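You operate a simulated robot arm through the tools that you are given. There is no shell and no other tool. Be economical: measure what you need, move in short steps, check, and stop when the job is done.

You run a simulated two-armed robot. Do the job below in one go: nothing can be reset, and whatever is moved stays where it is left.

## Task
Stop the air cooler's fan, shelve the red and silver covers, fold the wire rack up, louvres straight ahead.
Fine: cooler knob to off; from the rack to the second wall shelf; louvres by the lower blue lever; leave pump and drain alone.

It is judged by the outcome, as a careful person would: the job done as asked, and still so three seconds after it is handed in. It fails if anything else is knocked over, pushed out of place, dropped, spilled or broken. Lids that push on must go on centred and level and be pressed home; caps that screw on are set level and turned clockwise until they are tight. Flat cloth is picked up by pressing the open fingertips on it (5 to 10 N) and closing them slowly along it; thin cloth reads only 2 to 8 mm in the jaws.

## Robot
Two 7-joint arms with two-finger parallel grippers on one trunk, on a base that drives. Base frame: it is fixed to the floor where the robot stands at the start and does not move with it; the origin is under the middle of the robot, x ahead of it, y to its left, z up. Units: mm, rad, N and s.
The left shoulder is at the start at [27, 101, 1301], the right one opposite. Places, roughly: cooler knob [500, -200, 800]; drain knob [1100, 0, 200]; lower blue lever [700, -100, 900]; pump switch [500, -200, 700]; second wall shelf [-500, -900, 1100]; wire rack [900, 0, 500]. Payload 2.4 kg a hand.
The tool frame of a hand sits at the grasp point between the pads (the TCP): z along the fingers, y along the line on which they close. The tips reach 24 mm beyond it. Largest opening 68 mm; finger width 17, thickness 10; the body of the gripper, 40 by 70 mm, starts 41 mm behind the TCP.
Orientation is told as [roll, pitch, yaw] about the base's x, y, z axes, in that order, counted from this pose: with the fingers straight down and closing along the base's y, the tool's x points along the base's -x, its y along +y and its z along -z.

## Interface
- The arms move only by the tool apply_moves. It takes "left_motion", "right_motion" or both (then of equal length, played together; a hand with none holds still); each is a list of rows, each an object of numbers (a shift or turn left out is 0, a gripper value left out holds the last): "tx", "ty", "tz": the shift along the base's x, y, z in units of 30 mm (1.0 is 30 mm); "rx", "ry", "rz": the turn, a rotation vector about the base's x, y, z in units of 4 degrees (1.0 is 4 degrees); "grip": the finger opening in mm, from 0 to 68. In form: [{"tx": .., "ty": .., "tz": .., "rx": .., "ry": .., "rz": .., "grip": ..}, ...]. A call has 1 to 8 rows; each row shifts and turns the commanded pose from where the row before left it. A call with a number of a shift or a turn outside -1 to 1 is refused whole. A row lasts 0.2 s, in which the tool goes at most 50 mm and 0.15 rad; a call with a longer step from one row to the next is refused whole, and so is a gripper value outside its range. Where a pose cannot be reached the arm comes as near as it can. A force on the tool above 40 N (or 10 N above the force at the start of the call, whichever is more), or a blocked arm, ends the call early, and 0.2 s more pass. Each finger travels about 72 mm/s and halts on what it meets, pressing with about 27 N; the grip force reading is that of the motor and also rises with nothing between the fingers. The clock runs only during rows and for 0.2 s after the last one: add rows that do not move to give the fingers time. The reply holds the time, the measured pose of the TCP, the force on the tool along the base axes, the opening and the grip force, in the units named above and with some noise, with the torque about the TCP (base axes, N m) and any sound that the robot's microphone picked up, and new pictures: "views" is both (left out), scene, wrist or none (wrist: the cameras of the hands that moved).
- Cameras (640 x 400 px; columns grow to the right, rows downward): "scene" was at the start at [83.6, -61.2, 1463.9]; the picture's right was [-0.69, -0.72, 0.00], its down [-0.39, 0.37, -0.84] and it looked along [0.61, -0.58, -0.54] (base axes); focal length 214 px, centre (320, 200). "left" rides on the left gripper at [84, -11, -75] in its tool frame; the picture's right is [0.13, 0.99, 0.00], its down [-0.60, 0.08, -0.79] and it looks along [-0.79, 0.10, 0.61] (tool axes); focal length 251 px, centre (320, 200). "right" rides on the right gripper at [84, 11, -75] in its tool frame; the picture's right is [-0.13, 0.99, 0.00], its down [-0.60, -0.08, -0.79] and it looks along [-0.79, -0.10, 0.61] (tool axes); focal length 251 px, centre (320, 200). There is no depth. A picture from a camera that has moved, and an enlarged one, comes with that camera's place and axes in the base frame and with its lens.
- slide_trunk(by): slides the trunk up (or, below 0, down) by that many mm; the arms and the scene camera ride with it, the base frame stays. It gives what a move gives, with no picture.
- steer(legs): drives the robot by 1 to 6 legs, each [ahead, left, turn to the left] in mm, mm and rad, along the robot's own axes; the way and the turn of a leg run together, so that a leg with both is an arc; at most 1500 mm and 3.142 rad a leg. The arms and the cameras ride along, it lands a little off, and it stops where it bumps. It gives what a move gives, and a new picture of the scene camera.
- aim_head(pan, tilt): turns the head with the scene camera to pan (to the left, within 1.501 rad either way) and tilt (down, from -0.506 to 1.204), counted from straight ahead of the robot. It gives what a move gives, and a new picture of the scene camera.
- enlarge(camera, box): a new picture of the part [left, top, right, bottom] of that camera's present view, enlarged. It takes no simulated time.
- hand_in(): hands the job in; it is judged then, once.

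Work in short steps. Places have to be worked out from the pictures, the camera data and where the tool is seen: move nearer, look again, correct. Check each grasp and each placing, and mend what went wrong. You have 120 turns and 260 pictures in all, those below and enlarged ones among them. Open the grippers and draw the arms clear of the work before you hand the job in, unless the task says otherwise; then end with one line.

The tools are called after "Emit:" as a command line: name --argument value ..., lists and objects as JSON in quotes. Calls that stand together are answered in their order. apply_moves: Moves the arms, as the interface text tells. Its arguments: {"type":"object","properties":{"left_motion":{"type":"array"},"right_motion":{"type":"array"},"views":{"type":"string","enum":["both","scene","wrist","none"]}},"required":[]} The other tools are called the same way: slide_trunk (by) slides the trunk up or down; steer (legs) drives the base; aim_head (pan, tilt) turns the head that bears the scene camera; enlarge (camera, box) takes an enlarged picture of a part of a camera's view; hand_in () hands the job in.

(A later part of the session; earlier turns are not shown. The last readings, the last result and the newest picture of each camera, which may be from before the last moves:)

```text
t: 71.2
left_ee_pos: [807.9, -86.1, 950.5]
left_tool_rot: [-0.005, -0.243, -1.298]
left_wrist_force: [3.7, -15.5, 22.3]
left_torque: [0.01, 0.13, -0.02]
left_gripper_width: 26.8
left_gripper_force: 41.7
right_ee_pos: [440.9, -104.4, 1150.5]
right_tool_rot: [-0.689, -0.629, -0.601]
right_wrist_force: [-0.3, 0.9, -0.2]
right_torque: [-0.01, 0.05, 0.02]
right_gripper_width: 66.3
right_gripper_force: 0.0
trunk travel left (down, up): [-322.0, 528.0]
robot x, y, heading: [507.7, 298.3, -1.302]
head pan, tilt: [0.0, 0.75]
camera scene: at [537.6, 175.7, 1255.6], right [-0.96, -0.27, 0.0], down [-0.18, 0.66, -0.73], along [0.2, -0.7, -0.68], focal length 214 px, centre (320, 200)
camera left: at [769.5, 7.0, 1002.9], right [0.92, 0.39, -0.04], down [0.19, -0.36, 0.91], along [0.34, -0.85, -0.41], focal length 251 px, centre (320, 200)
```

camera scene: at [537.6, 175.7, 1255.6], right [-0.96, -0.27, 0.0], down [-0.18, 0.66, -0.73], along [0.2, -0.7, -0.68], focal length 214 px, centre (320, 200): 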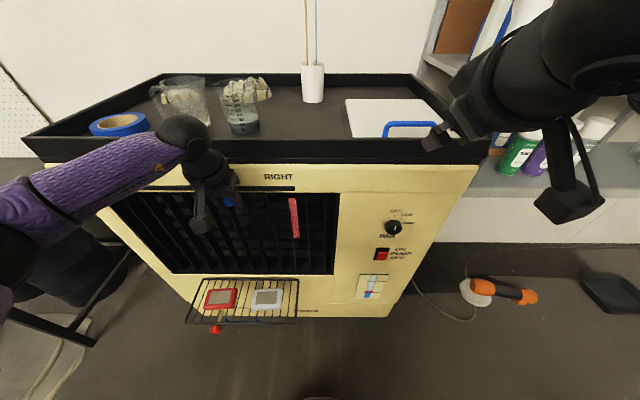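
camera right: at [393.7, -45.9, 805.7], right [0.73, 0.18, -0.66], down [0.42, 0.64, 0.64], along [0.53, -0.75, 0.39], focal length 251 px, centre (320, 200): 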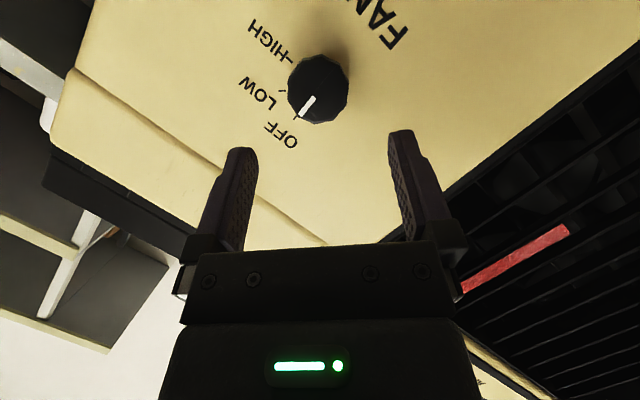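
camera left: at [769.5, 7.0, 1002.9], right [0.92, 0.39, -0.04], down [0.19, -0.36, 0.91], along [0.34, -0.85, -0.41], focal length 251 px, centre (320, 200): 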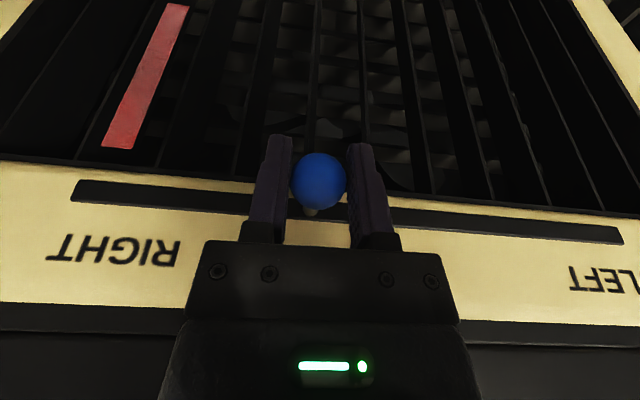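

About 106 mm done; the slot midpoint works out 44 mm further, agreeing with the earlier 150 mm estimate. Moving the rest.

Emit:
apply_moves --left_motion '[{"tx": 0.46, "ty": 0.127, "tz": 0.03}, {"tx": 0.46, "ty": 0.127}, {"tx": 0.46, "ty": 0.127}, {}]'

Emit:
enlarge --camera "scene" --box '[90, 150, 350, 330]'

```text
t: 72.2
left_ee_pos: [850.0, -74.6, 948.4]
left_tool_rot: [-0.005, -0.232, -1.296]
left_wrist_force: [4.1, -18.0, 4.2]
left_torque: [-0.68, -0.18, -0.02]
left_gripper_width: 27.2
left_gripper_force: 42.2
right_ee_pos: [441.6, -105.0, 1150.3]
right_tool_rot: [-0.687, -0.63, -0.601]
right_wrist_force: [-0.8, 0.3, -0.1]
right_torque: [-0.01, -0.01, -0.02]
right_gripper_width: 66.1
right_gripper_force: 0.1
trunk travel left (down, up): [-322.0, 528.0]
robot x, y, heading: [503.5, 293.7, -1.302]
head pan, tilt: [0.0, 0.75]
camera scene: at [538.4, 174.6, 1255.0], right [-0.96, -0.27, 0.0], down [-0.18, 0.66, -0.73], along [0.2, -0.7, -0.68], focal length 214 px, centre (320, 200)
camera left: at [811.3, 18.1, 1003.5], right [0.92, 0.39, -0.03], down [0.19, -0.37, 0.91], along [0.34, -0.84, -0.41], focal length 251 px, centre (320, 200)
```

scene: 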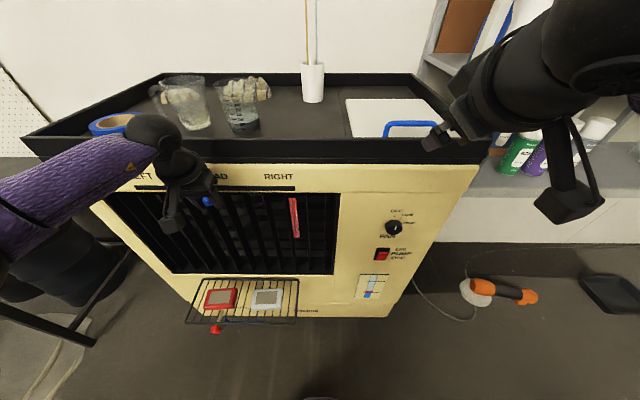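
left: 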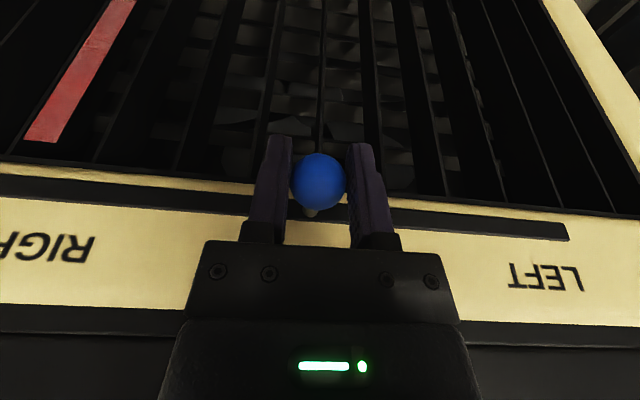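

```text
2.22 times, centred on (220, 240) of scene
camera zoom: at [538.4, 174.6, 1255.0], right [-0.96, -0.27, 0.0], down [-0.18, 0.66, -0.73], along [0.2, -0.7, -0.68], focal length 477 px, centre (542, 111)
```

zoom: 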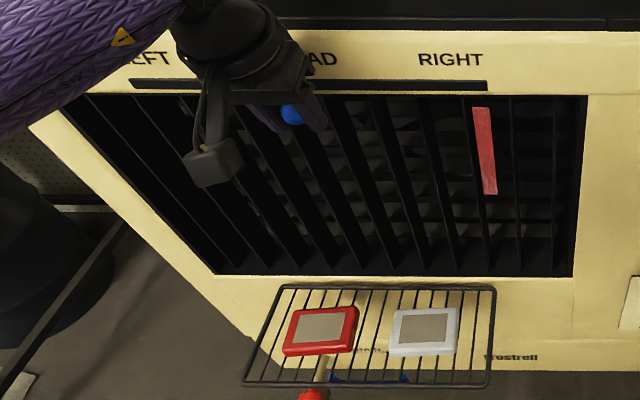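

Lever moved 150 mm. I open, back the left hand straight out, and check lever and louvres.

Emit:
apply_moves --left_motion '[{"grip": 66}, {}, {}, {"tx": -0.2, "ty": 0.7}, {"tx": -0.26, "ty": 0.92}, {"tx": -0.26, "ty": 0.92}, {"tx": -0.26, "ty": 0.92}]'

Emit:
enlarge --camera "scene" --box '[90, 150, 350, 330]'

Emit:
enlarge --camera "left" --box '[120, 0, 540, 260]'

```text
t: 73.8
left_ee_pos: [818.8, 32.3, 949.8]
left_tool_rot: [-0.004, -0.235, -1.295]
left_wrist_force: [0.0, -0.4, 0.1]
left_torque: [0.01, 0.05, 0.0]
left_gripper_width: 66.3
left_gripper_force: 0.1
right_ee_pos: [443.0, -103.7, 1149.9]
right_tool_rot: [-0.69, -0.631, -0.6]
right_wrist_force: [0.5, -0.6, 0.2]
right_torque: [0.05, 0.03, -0.01]
right_gripper_width: 66.0
right_gripper_force: 0.0
trunk travel left (down, up): [-322.0, 528.0]
robot x, y, heading: [505.2, 298.7, -1.297]
head pan, tilt: [0.0, 0.75]
camera scene: at [538.1, 176.8, 1255.4], right [-0.96, -0.27, 0.0], down [-0.18, 0.66, -0.73], along [0.2, -0.7, -0.68], focal length 214 px, centre (320, 200)
camera left: at [781.8, 123.8, 1002.8], right [0.92, 0.39, -0.04], down [0.19, -0.36, 0.91], along [0.34, -0.85, -0.41], focal length 251 px, centre (320, 200)
```

scene: 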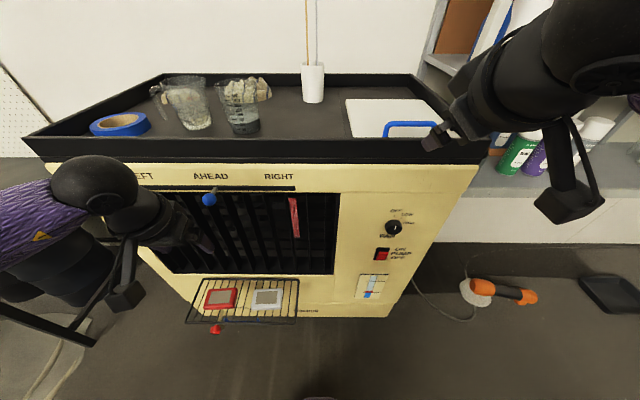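
left: 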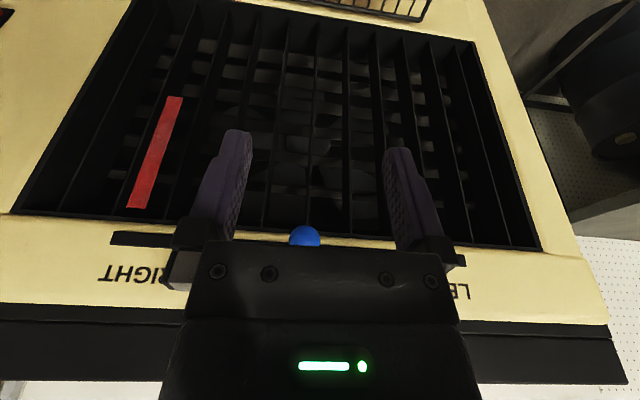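

```text
2.22 times, centred on (220, 240) of scene
camera zoom: at [538.1, 176.8, 1255.4], right [-0.96, -0.27, 0.0], down [-0.18, 0.66, -0.73], along [0.2, -0.7, -0.68], focal length 477 px, centre (542, 111)
```

zoom: 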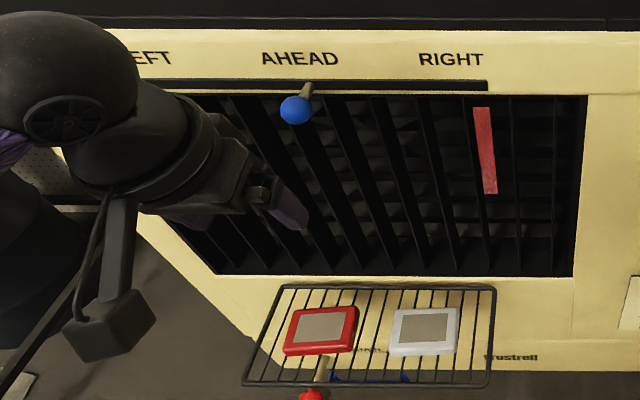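

```text
1.52 times, centred on (330, 130) of left
camera zoom: at [781.8, 123.8, 1002.8], right [0.92, 0.39, -0.04], down [0.19, -0.36, 0.91], along [0.34, -0.85, -0.41], focal length 383 px, centre (305, 307)
```

zoom: 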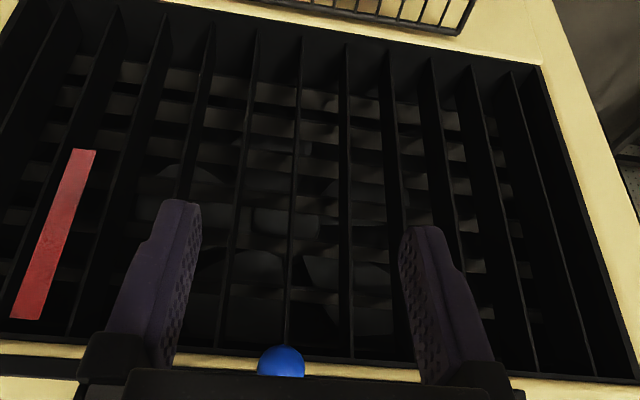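

The lever's stalk sits at AHEAD mid-slot and the slats look straight. Now for the covers (about 87 x 55 mm, gripped across the 55 mm depth): I turn both hands straight down with jaws closing front-to-back.

Emit:
apply_moves --right_motion '[{"tx": -0.2, "ty": 0.7, "rx": 0.567, "ry": 0.365, "rz": 0.734}, {"tx": -0.2, "ty": 0.7, "rx": 0.567, "ry": 0.365, "rz": 0.734}, {"rx": 0.567, "ry": 0.365, "rz": 0.734}, {"rx": 0.567, "ry": 0.365, "rz": 0.734}, {"rx": 0.567, "ry": 0.365, "rz": 0.734}, {"rx": 0.567, "ry": 0.365, "rz": 0.734}, {"rx": 0.567, "ry": 0.365, "rz": 0.734}, {"rx": 0.567, "ry": 0.365, "rz": 0.734}]' --left_motion '[{"rx": 0.82, "ry": 0.231}, {"rx": 0.82, "ry": 0.231}, {"rx": 0.82, "ry": 0.231}, {"rx": 0.82, "ry": 0.231}, {"rz": -1}, {"rz": -1}, {"rz": -1}, {"rz": -1}]' --views "none"

Emit:
apply_moves --right_motion '[{"rx": 0.567, "ry": 0.365, "rz": 0.734}, {"rx": 0.567, "ry": 0.365, "rz": 0.734}, {"rx": 0.567, "ry": 0.365, "rz": 0.734}, {"rx": 0.567, "ry": 0.365, "rz": 0.734}, {"rx": 0.567, "ry": 0.365, "rz": 0.734}, {"rx": 0.567, "ry": 0.365, "rz": 0.734}, {"rx": 0.567, "ry": 0.365, "rz": 0.734}, {"rx": 0.567, "ry": 0.365, "rz": 0.734}]' --left_motion '[{"rz": -1}, {"rz": -1}, {"rz": -1}, {"rz": -1}, {"rz": -1}, {"rz": -1}, {"rz": -1}, {"rz": -1}]' --views "none"

Emit:
apply_moves --right_motion '[{"rx": 0.567, "ry": 0.365, "rz": 0.734}, {"rx": 0.567, "ry": 0.365, "rz": 0.734}, {"rx": 0.567, "ry": 0.365, "rz": 0.734}, {"rx": 0.567, "ry": 0.365, "rz": 0.734}, {}, {}, {}, {}]' --left_motion '[{"rz": -1}, {"rz": -1}, {"rz": -1}, {"rz": -1}, {"rz": -1}, {"rz": -1}, {"rz": -1}, {"rz": -1}]' --views "scene"

```text
t: 75.6
left_ee_pos: [819.9, 32.4, 950.0]
left_tool_rot: [-0.005, 0.002, -1.576]
left_wrist_force: [0.0, 0.1, 0.0]
left_torque: [0.03, -0.02, 0.01]
left_gripper_width: 66.3
left_gripper_force: 0.1
right_ee_pos: [431.4, -61.8, 1149.4]
right_tool_rot: [-0.468, -0.309, -0.287]
right_wrist_force: [0.4, 0.4, -0.2]
right_torque: [0.0, 0.01, -0.01]
right_gripper_width: 65.8
right_gripper_force: 0.0
trunk travel left (down, up): [-322.0, 528.0]
robot x, y, heading: [503.2, 299.0, -1.304]
head pan, tilt: [0.0, 0.75]
```

```text
t: 77.4
left_ee_pos: [816.2, 50.3, 944.0]
left_tool_rot: [0.036, 0.009, -2.016]
left_wrist_force: [0.4, -0.3, -0.4]
left_torque: [0.0, 0.01, 0.04]
left_gripper_width: 66.0
left_gripper_force: 0.0
left hand out of reach, approached as far as the arm can: row 6, 7, 8
right_ee_pos: [430.8, -61.7, 1151.8]
right_tool_rot: [-0.437, -0.275, -0.245]
right_wrist_force: [0.5, 0.3, -0.5]
right_torque: [0.0, 0.03, -0.01]
right_gripper_width: 65.6
right_gripper_force: 0.0
right hand out of reach, approached as far as the arm can: row 2, 3, 4, 5, 6, 7, 8
trunk travel left (down, up): [-322.0, 528.0]
robot x, y, heading: [502.0, 299.5, -1.297]
head pan, tilt: [0.0, 0.75]
```

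```text
t: 79.2
left_ee_pos: [740.0, 106.7, 927.7]
left_tool_rot: [0.048, 0.015, -2.488]
left_wrist_force: [-0.5, 0.8, 0.3]
left_torque: [-0.01, -0.01, 0.02]
left_gripper_width: 66.1
left_gripper_force: 0.1
left hand out of reach, approached as far as the arm can: row 1, 2, 3, 4, 5, 6, 7, 8
right_ee_pos: [429.6, -61.1, 1150.8]
right_tool_rot: [-0.435, -0.275, -0.244]
right_wrist_force: [-0.2, 0.2, 0.2]
right_torque: [0.02, 0.02, -0.01]
right_gripper_width: 66.0
right_gripper_force: 0.1
right hand out of reach, approached as far as the arm can: row 1, 2, 3, 4
trunk travel left (down, up): [-322.0, 528.0]
robot x, y, heading: [504.5, 298.9, -1.299]
head pan, tilt: [0.0, 0.75]
camera scene: at [537.9, 176.6, 1255.4], right [-0.96, -0.27, 0.0], down [-0.18, 0.66, -0.73], along [0.2, -0.7, -0.68], focal length 214 px, centre (320, 200)
```

scene: 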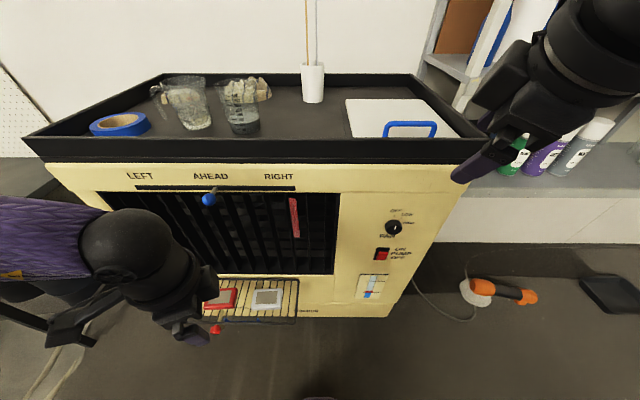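

The wrists cannot turn a full 90°, so I'll turn the base instead (heading about -0.35) and need only ~35° of wrist yaw. I back up a little and turn left.

Emit:
steer --legs '[[-80, 0, 0], [0, 0, 0.95]]'

```text
t: 82.7
left_ee_pos: [776.7, 454.2, 928.1]
left_tool_rot: [0.049, 0.014, -1.548]
left_wrist_force: [0.4, 0.2, 0.9]
left_torque: [0.0, -0.01, -0.02]
left_gripper_width: 66.1
left_gripper_force: 0.0
right_ee_pos: [729.5, 103.9, 1151.4]
right_tool_rot: [-0.436, -0.276, 0.696]
right_wrist_force: [0.0, 0.1, -0.5]
right_torque: [0.01, -0.03, -0.02]
right_gripper_width: 65.8
right_gripper_force: 0.1
trunk travel left (down, up): [-322.0, 528.0]
robot x, y, heading: [484.3, 376.1, -0.365]
head pan, tilt: [0.0, 0.75]
camera scene: at [601.7, 331.9, 1255.4], right [-0.35, -0.94, 0.0], down [-0.64, 0.24, -0.73], along [0.68, -0.26, -0.68], focal length 214 px, centre (320, 200)
```

scene: 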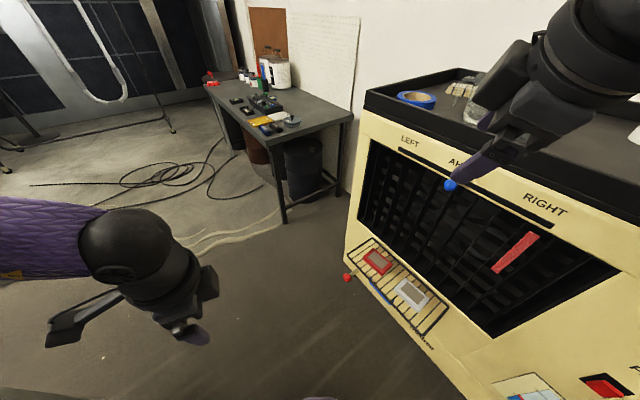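

Now I bring both hands to straight down with yaw 0.27 (jaws closing along the cooler's depth).

Emit:
apply_moves --right_motion '[{"rx": 0.31, "ry": 0.861, "rz": -0.65}, {"rx": 0.31, "ry": 0.861, "rz": -0.65}, {"rx": 0.31, "ry": 0.861, "rz": -0.65}, {"rx": 0.31, "ry": 0.861, "rz": -0.65}, {"rx": 0.31, "ry": 0.861, "rz": -0.65}, {"rx": 0.31, "ry": 0.861, "rz": -0.65}, {"rx": 0.31, "ry": 0.861, "rz": -0.65}, {"rx": 0.31, "ry": 0.861, "rz": -0.65}]' --left_motion '[{"rz": 1}, {"rz": 1}, {"rz": 1}, {"rz": 1}, {"rz": 1}, {"rz": 1}, {"rz": 1}, {"rz": 1}]' --views "none"

Emit:
apply_moves --left_motion '[{"rz": 1}, {"rz": 1}, {"rz": 1}, {"rz": 1}, {"rz": 1}, {"rz": 1}, {"rz": 1}, {"rz": 1}]' --views "none"

Emit:
apply_moves --left_motion '[{"rz": 1}, {"rz": 1}, {"rz": 1}, {"rz": 1}, {"rz": 1}, {"rz": 1}, {"rz": 1}, {"rz": 1}]' --views "none"

```text
t: 84.5
left_ee_pos: [777.4, 453.7, 928.2]
left_tool_rot: [0.049, 0.015, -0.988]
left_wrist_force: [-0.3, 0.1, -0.1]
left_torque: [-0.01, -0.02, 0.02]
left_gripper_width: 66.1
left_gripper_force: 0.1
right_ee_pos: [731.0, 104.3, 1150.6]
right_tool_rot: [-0.059, 0.07, 0.284]
right_wrist_force: [-0.1, -0.3, 0.5]
right_torque: [-0.02, -0.03, -0.01]
right_gripper_width: 66.0
right_gripper_force: 0.1
trunk travel left (down, up): [-322.0, 528.0]
robot x, y, heading: [482.1, 374.9, -0.363]
head pan, tilt: [0.0, 0.75]
```

```text
t: 86.3
left_ee_pos: [777.1, 454.0, 926.6]
left_tool_rot: [0.048, 0.016, -0.429]
left_wrist_force: [0.1, -0.3, 0.1]
left_torque: [-0.02, 0.01, -0.02]
left_gripper_width: 66.0
left_gripper_force: 0.0
right_ee_pos: [729.6, 104.8, 1150.6]
right_tool_rot: [-0.061, 0.067, 0.284]
right_wrist_force: [0.7, -0.5, -0.5]
right_torque: [0.02, -0.02, -0.03]
right_gripper_width: 66.1
right_gripper_force: 0.1
trunk travel left (down, up): [-322.0, 528.0]
robot x, y, heading: [482.7, 376.5, -0.358]
head pan, tilt: [0.0, 0.75]
```

```text
t: 88.1
left_ee_pos: [778.2, 454.7, 928.9]
left_tool_rot: [0.047, 0.015, 0.13]
left_wrist_force: [0.6, -0.4, 0.0]
left_torque: [0.0, -0.02, 0.01]
left_gripper_width: 65.7
left_gripper_force: 0.1
right_ee_pos: [728.2, 104.9, 1151.5]
right_tool_rot: [-0.06, 0.066, 0.284]
right_wrist_force: [0.7, 0.0, -0.4]
right_torque: [0.02, -0.03, 0.02]
right_gripper_width: 65.8
right_gripper_force: 0.0
trunk travel left (down, up): [-322.0, 528.0]
robot x, y, heading: [481.1, 374.8, -0.36]
head pan, tilt: [0.0, 0.75]
```

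Both hands hold the right yaw. Small level corrections, then lower the trunk by 230 and take a look.

Emit:
apply_moves --right_motion '[{"rx": 0.55, "ry": -0.34}, {"rx": 0.55, "ry": -0.34}]' --left_motion '[{"rx": -0.32, "ry": -0.15, "rz": 1}, {"rx": -0.32, "ry": -0.15, "rz": 1}]' --views "none"

Emit:
slide_trunk --by -230

Emit:
aim_head --pan -0.5 --tilt 0.8

```text
t: 88.7
left_ee_pos: [777.0, 454.2, 927.7]
left_tool_rot: [0.001, 0.004, 0.269]
left_wrist_force: [0.2, 0.6, 0.7]
left_torque: [0.0, 0.04, -0.01]
left_gripper_width: 66.3
left_gripper_force: 0.1
right_ee_pos: [730.6, 103.7, 1149.8]
right_tool_rot: [0.002, 0.0, 0.286]
right_wrist_force: [0.0, -0.2, 0.2]
right_torque: [-0.01, 0.02, 0.01]
right_gripper_width: 66.1
right_gripper_force: 0.1
trunk travel left (down, up): [-322.0, 528.0]
robot x, y, heading: [482.9, 372.3, -0.365]
head pan, tilt: [0.0, 0.75]
```

```text
t: 91.1
left_ee_pos: [785.1, 451.4, 671.7]
left_tool_rot: [0.081, 0.112, 0.272]
left_wrist_force: [0.4, -0.2, 0.4]
left_torque: [0.01, 0.01, -0.01]
left_gripper_width: 65.9
left_gripper_force: 0.0
right_ee_pos: [730.9, 104.7, 921.4]
right_tool_rot: [0.002, 0.001, 0.287]
right_wrist_force: [0.7, 0.8, 1.0]
right_torque: [0.03, -0.01, -0.01]
right_gripper_width: 66.1
right_gripper_force: 0.0
trunk travel left (down, up): [-92.0, 758.0]
robot x, y, heading: [484.7, 377.5, -0.363]
head pan, tilt: [0.0, 0.75]
```

```text
t: 92.0
left_ee_pos: [783.9, 451.0, 671.8]
left_tool_rot: [0.082, 0.114, 0.271]
left_wrist_force: [-0.2, 0.0, 0.4]
left_torque: [0.02, 0.0, 0.0]
left_gripper_width: 66.2
left_gripper_force: 0.0
right_ee_pos: [730.5, 103.6, 920.2]
right_tool_rot: [0.003, 0.002, 0.286]
right_wrist_force: [0.4, 0.0, 0.5]
right_torque: [0.01, 0.01, 0.0]
right_gripper_width: 66.1
right_gripper_force: 0.0
trunk travel left (down, up): [-92.0, 758.0]
robot x, y, heading: [481.7, 378.4, -0.363]
head pan, tilt: [-0.499, 0.799]
camera scene: at [633.8, 278.5, 1016.4], right [-0.76, -0.65, 0.0], down [-0.47, 0.54, -0.7], along [0.46, -0.53, -0.72], focal length 214 px, centre (320, 200)
```

scene: 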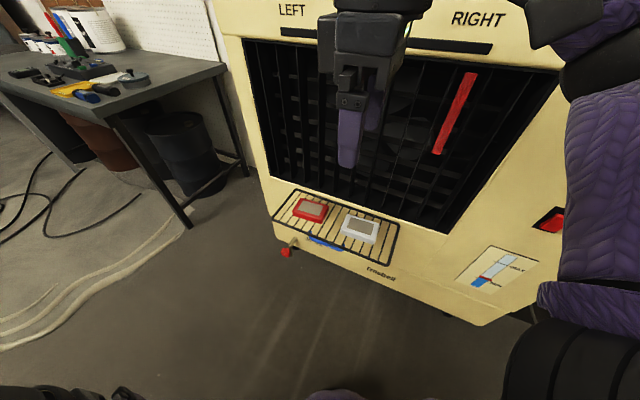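

Next I drive toward the rack so that the right hand comes above the silver cover.

Emit:
steer --legs '[[77, -120, 0]]'

```text
t: 93.4
left_ee_pos: [811.6, 322.0, 671.9]
left_tool_rot: [0.076, 0.114, 0.269]
left_wrist_force: [0.5, 0.4, -0.2]
left_torque: [0.03, 0.02, -0.02]
left_gripper_width: 66.1
left_gripper_force: 0.0
right_ee_pos: [756.0, -23.1, 921.5]
right_tool_rot: [-0.004, 0.005, 0.286]
right_wrist_force: [-0.2, -0.9, -0.1]
right_torque: [0.02, 0.0, -0.03]
right_gripper_width: 66.1
right_gripper_force: 0.0
trunk travel left (down, up): [-92.0, 758.0]
robot x, y, heading: [511.9, 246.1, -0.363]
head pan, tilt: [-0.499, 0.799]
stopped in leg 1: the robot was blocked; the commanded pose is now the measured one
camera scene: at [660.0, 151.5, 1017.5], right [-0.76, -0.65, 0.0], down [-0.47, 0.54, -0.7], along [0.46, -0.53, -0.71], focal length 214 px, centre (320, 200)
```

scene: 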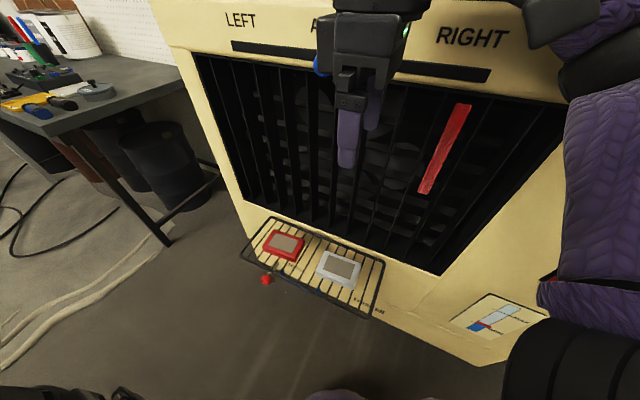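

Blocked — the right upper arm may be at the cooler's front near the pump switch. I back off left 30 mm immediately and check the switch.

Emit:
steer --legs '[[0, 40, 0]]'

Emit:
aim_head --pan -1.2 --tilt 0.8

```text
t: 94.3
left_ee_pos: [826.6, 356.6, 671.1]
left_tool_rot: [0.082, 0.114, 0.272]
left_wrist_force: [-0.1, 0.9, -0.8]
left_torque: [-0.01, 0.0, -0.02]
left_gripper_width: 65.9
left_gripper_force: 0.0
right_ee_pos: [772.2, 8.9, 920.2]
right_tool_rot: [0.004, 0.003, 0.282]
right_wrist_force: [-0.4, 0.0, -0.9]
right_torque: [-0.01, 0.01, -0.01]
right_gripper_width: 66.1
right_gripper_force: 0.1
trunk travel left (down, up): [-92.0, 758.0]
robot x, y, heading: [524.1, 277.6, -0.36]
head pan, tilt: [-0.499, 0.799]
camera scene: at [676.3, 183.4, 1016.4], right [-0.76, -0.65, 0.0], down [-0.47, 0.54, -0.7], along [0.45, -0.53, -0.72], focal length 214 px, centre (320, 200)
```

scene: 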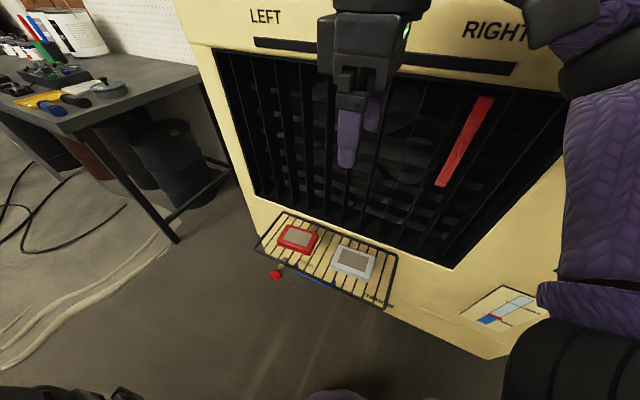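

```text
t: 95.4
left_ee_pos: [826.7, 356.1, 671.1]
left_tool_rot: [0.079, 0.114, 0.272]
left_wrist_force: [-0.9, -0.7, 0.3]
left_torque: [0.04, 0.0, 0.0]
left_gripper_width: 66.0
left_gripper_force: 0.1
right_ee_pos: [774.0, 8.6, 918.7]
right_tool_rot: [0.002, 0.003, 0.285]
right_wrist_force: [0.4, -0.1, -0.3]
right_torque: [0.0, 0.0, 0.01]
right_gripper_width: 66.2
right_gripper_force: 0.0
trunk travel left (down, up): [-92.0, 758.0]
robot x, y, heading: [524.9, 281.9, -0.365]
head pan, tilt: [-1.201, 0.799]
camera scene: at [624.5, 163.9, 1016.4], right [-1.0, -0.01, 0.0], down [-0.01, 0.72, -0.7], along [0.01, -0.7, -0.72], focal length 214 px, centre (320, 200)
```

scene: 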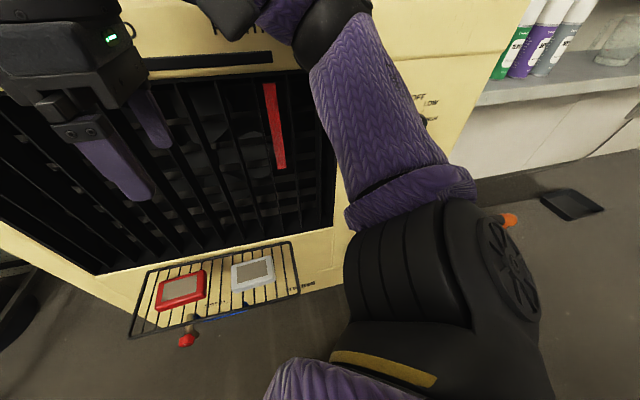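

The elbow of the right arm is what met the cooler. I'd rather face the cooler squarely and use the left hand with more wrist yaw in its free direction; I test that range in free space here.

Emit:
apply_moves --left_motion '[{"tz": 1}, {"tz": 1}, {"tz": 1, "rz": 1}, {"tz": 1, "rz": 1}, {"rz": 1}, {"rz": 1}, {"rz": 1}, {"rz": 1}]' --views "none"

Emit:
apply_moves --left_motion '[{"rz": 1}, {"rz": 1}, {"rz": 1}, {"rz": 1}, {"rz": 1}, {"rz": 1}, {"rz": 1}, {"rz": 1}]' --views "none"

```text
t: 97.2
left_ee_pos: [826.3, 357.7, 791.4]
left_tool_rot: [0.08, 0.115, 0.692]
left_wrist_force: [-0.2, -0.2, 0.5]
left_torque: [0.02, -0.01, 0.06]
left_gripper_width: 65.9
left_gripper_force: 0.2
right_ee_pos: [772.1, 9.2, 919.6]
right_tool_rot: [0.004, 0.003, 0.284]
right_wrist_force: [-0.1, 0.7, 0.6]
right_torque: [-0.01, -0.02, -0.03]
right_gripper_width: 65.9
right_gripper_force: 0.0
trunk travel left (down, up): [-92.0, 758.0]
robot x, y, heading: [522.9, 281.3, -0.362]
head pan, tilt: [-1.201, 0.799]
```

```text
t: 99.0
left_ee_pos: [825.3, 355.8, 791.2]
left_tool_rot: [0.081, 0.113, 1.249]
left_wrist_force: [0.9, 0.4, 0.3]
left_torque: [-0.03, 0.01, -0.01]
left_gripper_width: 65.9
left_gripper_force: 0.1
right_ee_pos: [773.3, 9.0, 920.3]
right_tool_rot: [0.002, 0.004, 0.284]
right_wrist_force: [-0.5, 0.2, 0.3]
right_torque: [0.01, 0.01, 0.03]
right_gripper_width: 66.0
right_gripper_force: 0.0
trunk travel left (down, up): [-92.0, 758.0]
robot x, y, heading: [524.6, 283.3, -0.365]
head pan, tilt: [-1.201, 0.799]
```

The left wrist reaches +1.6 rad easily. So I face the cooler again: turn right, then shift so that both covers lie in front.

Emit:
steer --legs '[[0, 0, -0.937], [16, 204, 0]]'

Emit:
aim_head --pan 0.0 --tilt 0.95

```text
t: 103.0
left_ee_pos: [963.0, 116.3, 792.1]
left_tool_rot: [0.082, 0.113, 0.298]
left_wrist_force: [-0.2, -0.6, -0.9]
left_torque: [0.06, 0.0, -0.03]
left_gripper_width: 65.9
left_gripper_force: 0.0
right_ee_pos: [649.2, -41.5, 920.1]
right_tool_rot: [0.004, 0.004, -0.668]
right_wrist_force: [0.3, 0.4, -0.4]
right_torque: [0.02, 0.01, 0.04]
right_gripper_width: 66.1
right_gripper_force: 0.0
trunk travel left (down, up): [-92.0, 758.0]
robot x, y, heading: [723.6, 317.8, -1.315]
head pan, tilt: [-1.201, 0.799]
camera scene: at [688.9, 169.2, 1016.4], right [-0.59, 0.81, 0.0], down [0.58, 0.42, -0.7], along [-0.56, -0.41, -0.72], focal length 214 px, centre (320, 200)
```

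scene: 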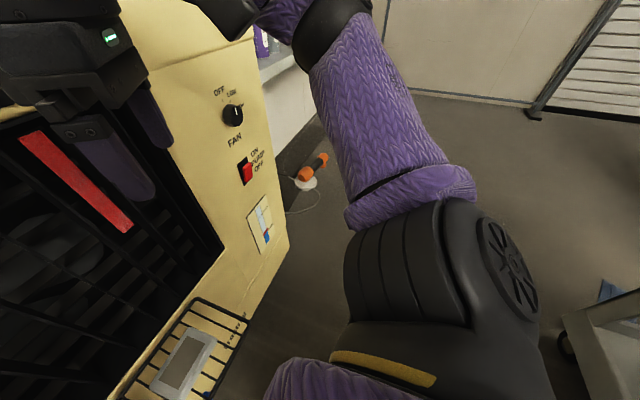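

```text
t: 104.4
left_ee_pos: [963.9, 115.9, 791.1]
left_tool_rot: [0.084, 0.113, 0.297]
left_wrist_force: [0.3, -0.2, -0.4]
left_torque: [0.0, 0.05, -0.01]
left_gripper_width: 66.2
left_gripper_force: 0.1
right_ee_pos: [649.0, -40.5, 920.2]
right_tool_rot: [0.002, 0.005, -0.668]
right_wrist_force: [-0.1, 0.6, 1.5]
right_torque: [0.01, 0.01, -0.02]
right_gripper_width: 66.0
right_gripper_force: 0.0
trunk travel left (down, up): [-92.0, 758.0]
robot x, y, heading: [730.5, 318.2, -1.315]
head pan, tilt: [0.0, 0.949]
camera scene: at [772.8, 146.2, 1004.9], right [-0.97, -0.25, 0.0], down [-0.21, 0.79, -0.58], along [0.15, -0.56, -0.81], focal length 214 px, centre (320, 200)
```

scene: 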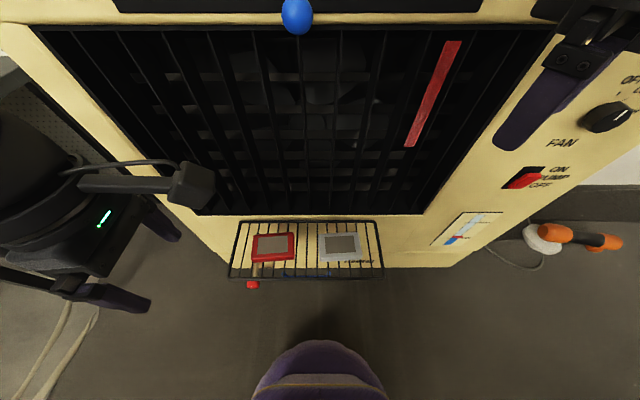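

The pump rocker looks as at the start. I enlarge the rack to locate the covers precisely.

Emit:
enlarge --camera "scene" --box '[220, 205, 400, 295]'

Emit:
enlarge --camera "left" --box '[0, 0, 640, 400]'

```text
3.56 times, centred on (310, 250) of scene
camera zoom: at [772.8, 146.2, 1004.9], right [-0.97, -0.25, 0.0], down [-0.21, 0.79, -0.58], along [0.15, -0.56, -0.81], focal length 763 px, centre (356, 22)
```

zoom: 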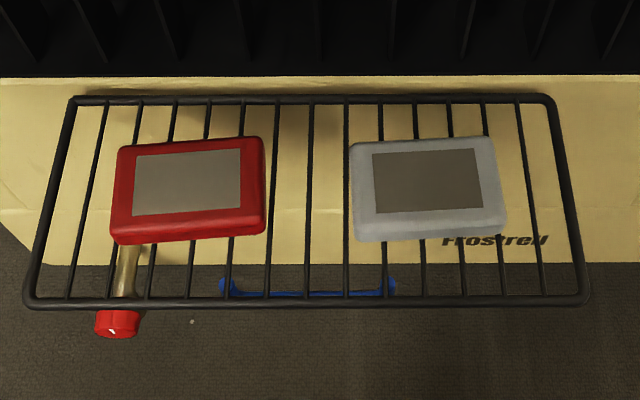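

```text
1.00 times, centred on (320, 200) of left (not enlarged: the box is as wide or as high as the picture)
camera zoom: at [895.3, 77.3, 873.9], right [-0.4, 0.91, 0.09], down [0.66, 0.21, 0.72], along [0.64, 0.35, -0.68], focal length 251 px, centre (320, 200)
```

zoom: 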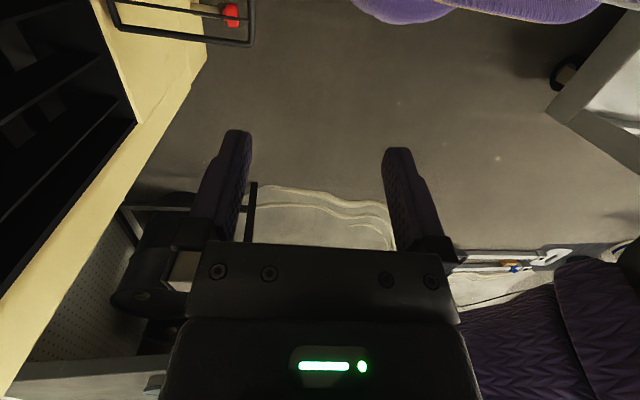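

Red cover about [922,-21], silver about [779,-57], tops near z 555. I lean the left hand 20° and descend to a waypoint in front of the rack, below the lever.

Emit:
apply_moves --left_motion '[{"tx": -0.452, "ty": -0.276, "tz": -0.671, "rx": 0.118, "ry": -0.956, "grip": 68}, {"tx": -0.452, "ty": -0.276, "tz": -0.671, "rx": 0.118, "ry": -0.956}, {"tx": -0.452, "ty": -0.276, "tz": -0.671, "rx": 0.118, "ry": -0.956}, {"tx": -0.452, "ty": -0.276, "tz": -0.671, "rx": 0.118, "ry": -0.956}, {"tx": -0.452, "ty": -0.276, "tz": -0.671, "rx": 0.118, "ry": -0.956}, {"tx": -0.452, "ty": -0.276, "tz": -0.671, "rx": 0.118, "ry": -0.956}, {"tx": -0.452, "ty": -0.276, "tz": -0.671, "rx": 0.118, "ry": -0.956}]'

```text
t: 106.0
left_ee_pos: [869.3, 59.2, 650.2]
left_tool_rot: [-0.003, -0.351, 0.307]
left_wrist_force: [0.5, -0.2, -0.1]
left_torque: [-0.04, 0.01, 0.05]
left_gripper_width: 68.0
left_gripper_force: 0.0
right_ee_pos: [648.9, -41.9, 920.4]
right_tool_rot: [0.003, 0.002, -0.669]
right_wrist_force: [1.4, 0.5, -0.1]
right_torque: [-0.01, 0.03, 0.0]
right_gripper_width: 66.3
right_gripper_force: 0.1
trunk travel left (down, up): [-92.0, 758.0]
robot x, y, heading: [726.9, 318.9, -1.318]
head pan, tilt: [0.0, 0.949]
camera scene: at [772.8, 146.2, 1004.9], right [-0.97, -0.25, 0.0], down [-0.21, 0.79, -0.58], along [0.15, -0.56, -0.81], focal length 214 px, centre (320, 200)
camera left: at [771.2, 16.5, 691.7], right [-0.41, 0.91, -0.05], down [0.26, 0.17, 0.95], along [0.87, 0.38, -0.3], focal length 251 px, centre (320, 200)
```

scene: 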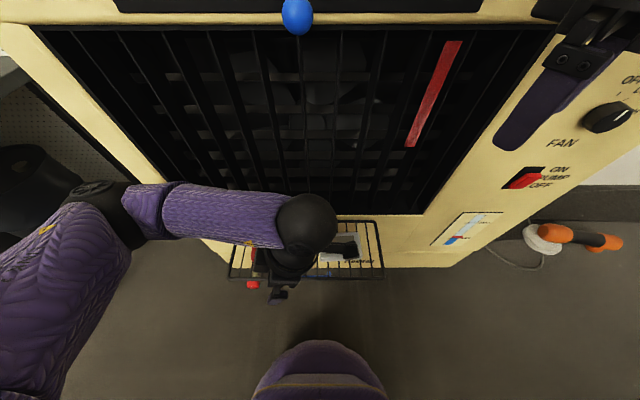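
left: 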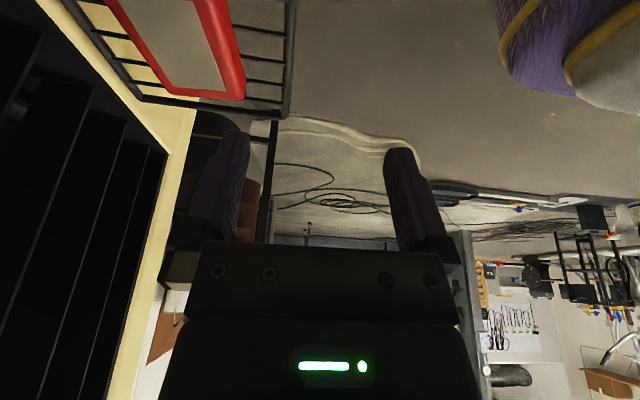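

Reached with the lean. Moving in above the red cover.

Emit:
apply_moves --left_motion '[{"tx": 0.19, "ty": -0.73, "tz": -0.083}, {"tx": 0.19, "ty": -0.73, "tz": -0.083}, {"tx": 0.19, "ty": -0.73, "tz": -0.083}, {"tx": 0.19, "ty": -0.73, "tz": -0.083}]'

```text
t: 107.0
left_ee_pos: [889.6, -30.7, 638.4]
left_tool_rot: [-0.002, -0.348, 0.306]
left_wrist_force: [0.1, 0.7, 0.7]
left_torque: [0.02, 0.05, 0.01]
left_gripper_width: 68.0
left_gripper_force: 0.1
right_ee_pos: [648.8, -41.0, 919.7]
right_tool_rot: [0.004, 0.004, -0.669]
right_wrist_force: [0.1, 0.7, -0.1]
right_torque: [-0.01, 0.01, -0.02]
right_gripper_width: 66.0
right_gripper_force: 0.1
trunk travel left (down, up): [-92.0, 758.0]
robot x, y, heading: [727.5, 314.9, -1.314]
head pan, tilt: [0.0, 0.949]
camera scene: at [772.8, 146.1, 1004.9], right [-0.97, -0.25, 0.0], down [-0.21, 0.79, -0.58], along [0.15, -0.56, -0.81], focal length 214 px, centre (320, 200)
camera left: at [792.3, -72.3, 680.2], right [-0.41, 0.91, -0.05], down [0.26, 0.17, 0.95], along [0.87, 0.38, -0.3], focal length 251 px, centre (320, 200)
```

scene: 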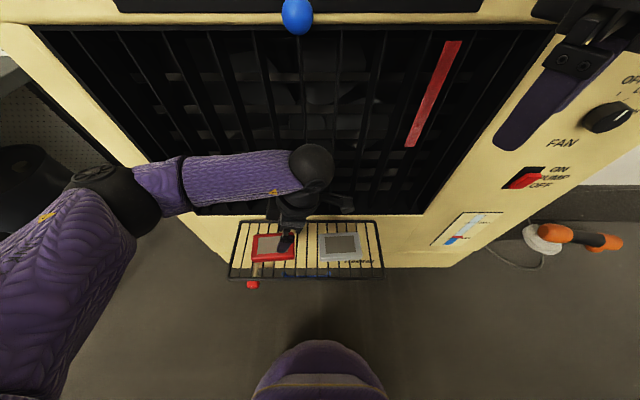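
left: 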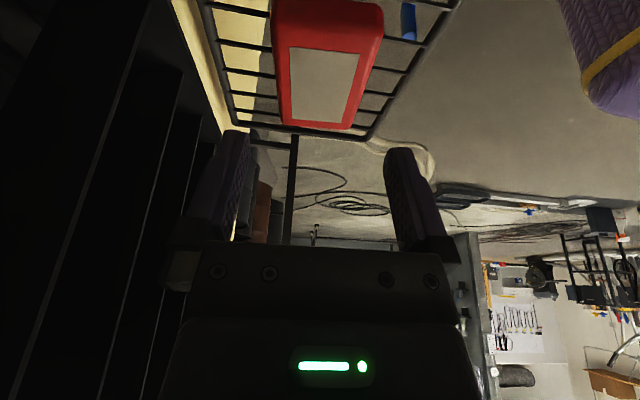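

The red cover's centre is [918,-22], exactly along the tool axis. I descend 55 mm along the tool with a slight yaw fix and check.

Emit:
apply_moves --left_motion '[{"tx": 0.2, "ty": 0.062, "tz": -0.574, "rz": 0.55}, {"tx": 0.2, "ty": 0.062, "tz": -0.574}, {"tx": 0.2, "ty": 0.062, "tz": -0.574}, {}]' --views "wrist"

```text
t: 108.0
left_ee_pos: [907.4, -25.5, 588.3]
left_tool_rot: [-0.003, -0.349, 0.344]
left_wrist_force: [0.1, 0.3, 0.7]
left_torque: [0.01, -0.02, -0.01]
left_gripper_width: 68.0
left_gripper_force: 0.1
right_ee_pos: [648.9, -42.4, 921.3]
right_tool_rot: [0.004, 0.003, -0.667]
right_wrist_force: [0.2, -0.2, -1.0]
right_torque: [0.0, 0.0, 0.0]
right_gripper_width: 66.0
right_gripper_force: 0.1
trunk travel left (down, up): [-92.0, 758.0]
robot x, y, heading: [727.9, 316.0, -1.311]
head pan, tilt: [0.0, 0.949]
camera left: at [811.6, -70.8, 630.2], right [-0.45, 0.89, -0.05], down [0.25, 0.18, 0.95], along [0.86, 0.42, -0.3], focal length 251 px, centre (320, 200)
```

left: 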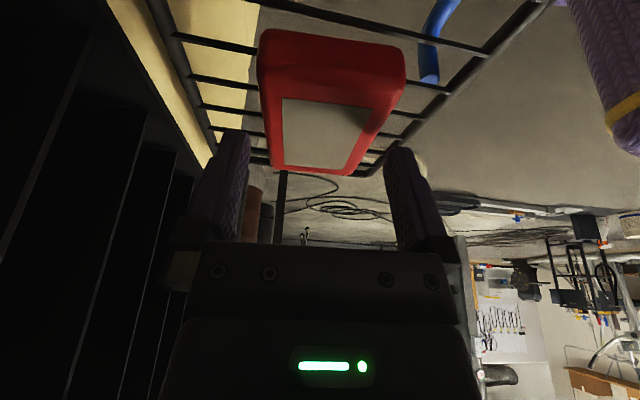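

Nearly centred (shift 2 mm outward). Final 24 mm descent, watching force.

Emit:
apply_moves --left_motion '[{"tx": 0.12, "ty": 0.08, "tz": -0.375}, {"tx": 0.12, "ty": 0.08, "tz": -0.375}, {}]' --views "wrist"

```text
t: 108.8
left_ee_pos: [914.2, -18.9, 565.8]
left_tool_rot: [-0.002, -0.349, 0.345]
left_wrist_force: [-0.2, -0.3, 0.8]
left_torque: [-0.01, -0.01, -0.02]
left_gripper_width: 68.0
left_gripper_force: 0.0
right_ee_pos: [648.5, -42.1, 920.9]
right_tool_rot: [0.002, 0.003, -0.668]
right_wrist_force: [0.2, 0.0, 0.0]
right_torque: [0.0, 0.02, -0.03]
right_gripper_width: 66.1
right_gripper_force: 0.0
trunk travel left (down, up): [-92.0, 758.0]
robot x, y, heading: [727.4, 317.8, -1.312]
head pan, tilt: [0.0, 0.949]
camera left: at [818.5, -65.6, 607.8], right [-0.45, 0.89, -0.05], down [0.25, 0.17, 0.95], along [0.86, 0.41, -0.3], focal length 251 px, centre (320, 200)
```

left: 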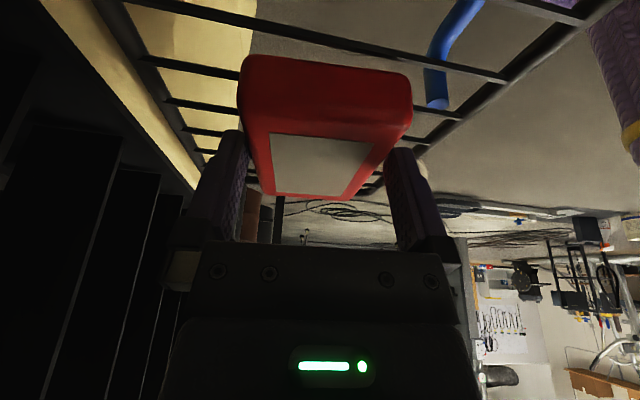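

The fingers straddle it with no contact yet; I lower 6 mm more and close.

Emit:
apply_moves --left_motion '[{"tx": 0.06, "ty": 0.02, "tz": -0.2}, {}, {"grip": 55}, {"grip": 48}, {"grip": 40}, {"grip": 40}]'

```text
t: 110.2
left_ee_pos: [915.7, -18.7, 561.5]
left_tool_rot: [-0.001, -0.348, 0.344]
left_wrist_force: [-0.4, -0.9, 0.1]
left_torque: [-0.11, -0.01, 0.01]
left_gripper_width: 61.9
left_gripper_force: 27.2
right_ee_pos: [648.8, -42.0, 921.0]
right_tool_rot: [0.004, 0.004, -0.669]
right_wrist_force: [0.1, -1.0, 0.3]
right_torque: [0.0, 0.05, 0.0]
right_gripper_width: 66.2
right_gripper_force: 0.0
trunk travel left (down, up): [-92.0, 758.0]
robot x, y, heading: [728.2, 313.8, -1.317]
head pan, tilt: [0.0, 0.949]
camera scene: at [772.8, 146.1, 1004.9], right [-0.97, -0.25, 0.0], down [-0.21, 0.79, -0.58], along [0.15, -0.56, -0.81], focal length 214 px, centre (320, 200)
camera left: at [821.1, -64.4, 602.6], right [-0.45, 0.89, -0.05], down [0.25, 0.18, 0.95], along [0.86, 0.42, -0.3], focal length 251 px, centre (320, 200)
```

scene: 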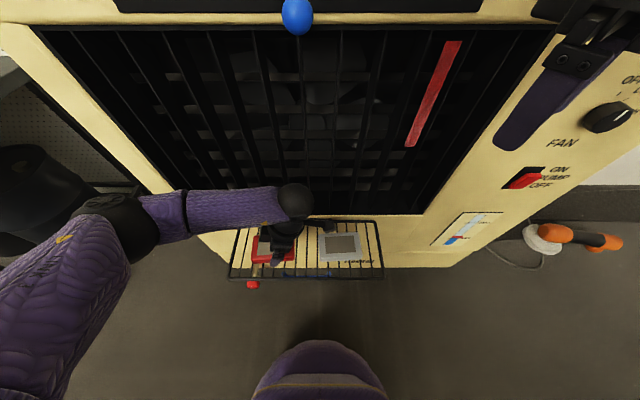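
left: 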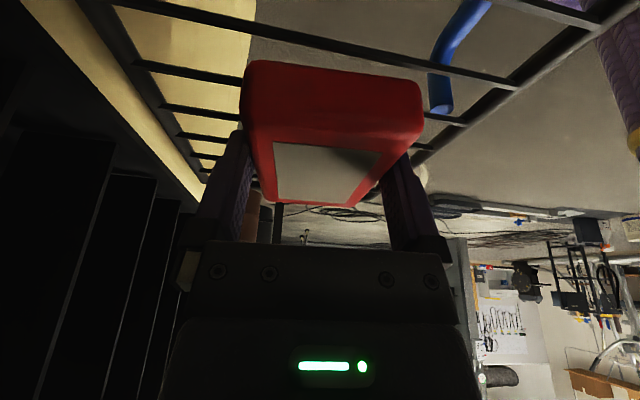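

Gripped at 62 mm. Lifting 40 mm to check the hold.

Emit:
apply_moves --left_motion '[{"tz": 0.3}, {"tz": 0.5}, {"tz": 0.6}, {}]'

```text
t: 111.2
left_ee_pos: [919.0, -18.0, 602.0]
left_tool_rot: [-0.003, -0.348, 0.344]
left_wrist_force: [0.6, 0.1, -2.3]
left_torque: [-0.01, 0.01, 0.01]
left_gripper_width: 62.1
left_gripper_force: 27.2
right_ee_pos: [648.8, -42.6, 919.7]
right_tool_rot: [0.002, 0.003, -0.668]
right_wrist_force: [0.1, 0.5, 0.0]
right_torque: [-0.04, 0.02, 0.0]
right_gripper_width: 66.0
right_gripper_force: 0.0
trunk travel left (down, up): [-92.0, 758.0]
robot x, y, heading: [726.5, 316.5, -1.314]
head pan, tilt: [0.0, 0.949]
camera scene: at [772.8, 146.0, 1004.8], right [-0.97, -0.25, 0.0], down [-0.21, 0.79, -0.58], along [0.15, -0.56, -0.81], focal length 214 px, centre (320, 200)
camera left: at [822.5, -64.4, 644.5], right [-0.45, 0.89, -0.05], down [0.25, 0.18, 0.95], along [0.86, 0.42, -0.3], focal length 251 px, centre (320, 200)
```

scene: 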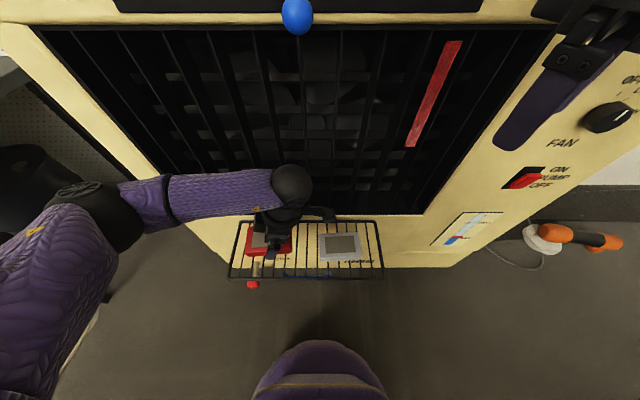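
left: 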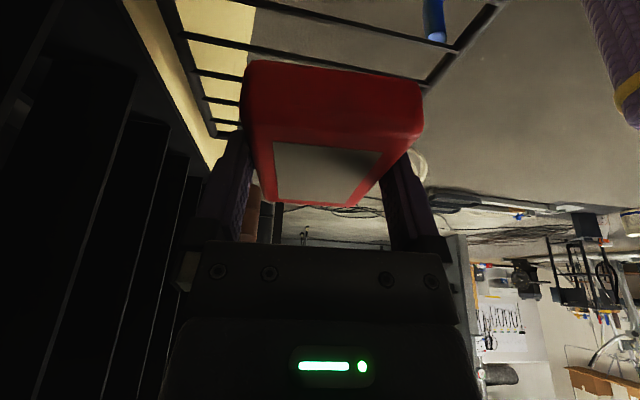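

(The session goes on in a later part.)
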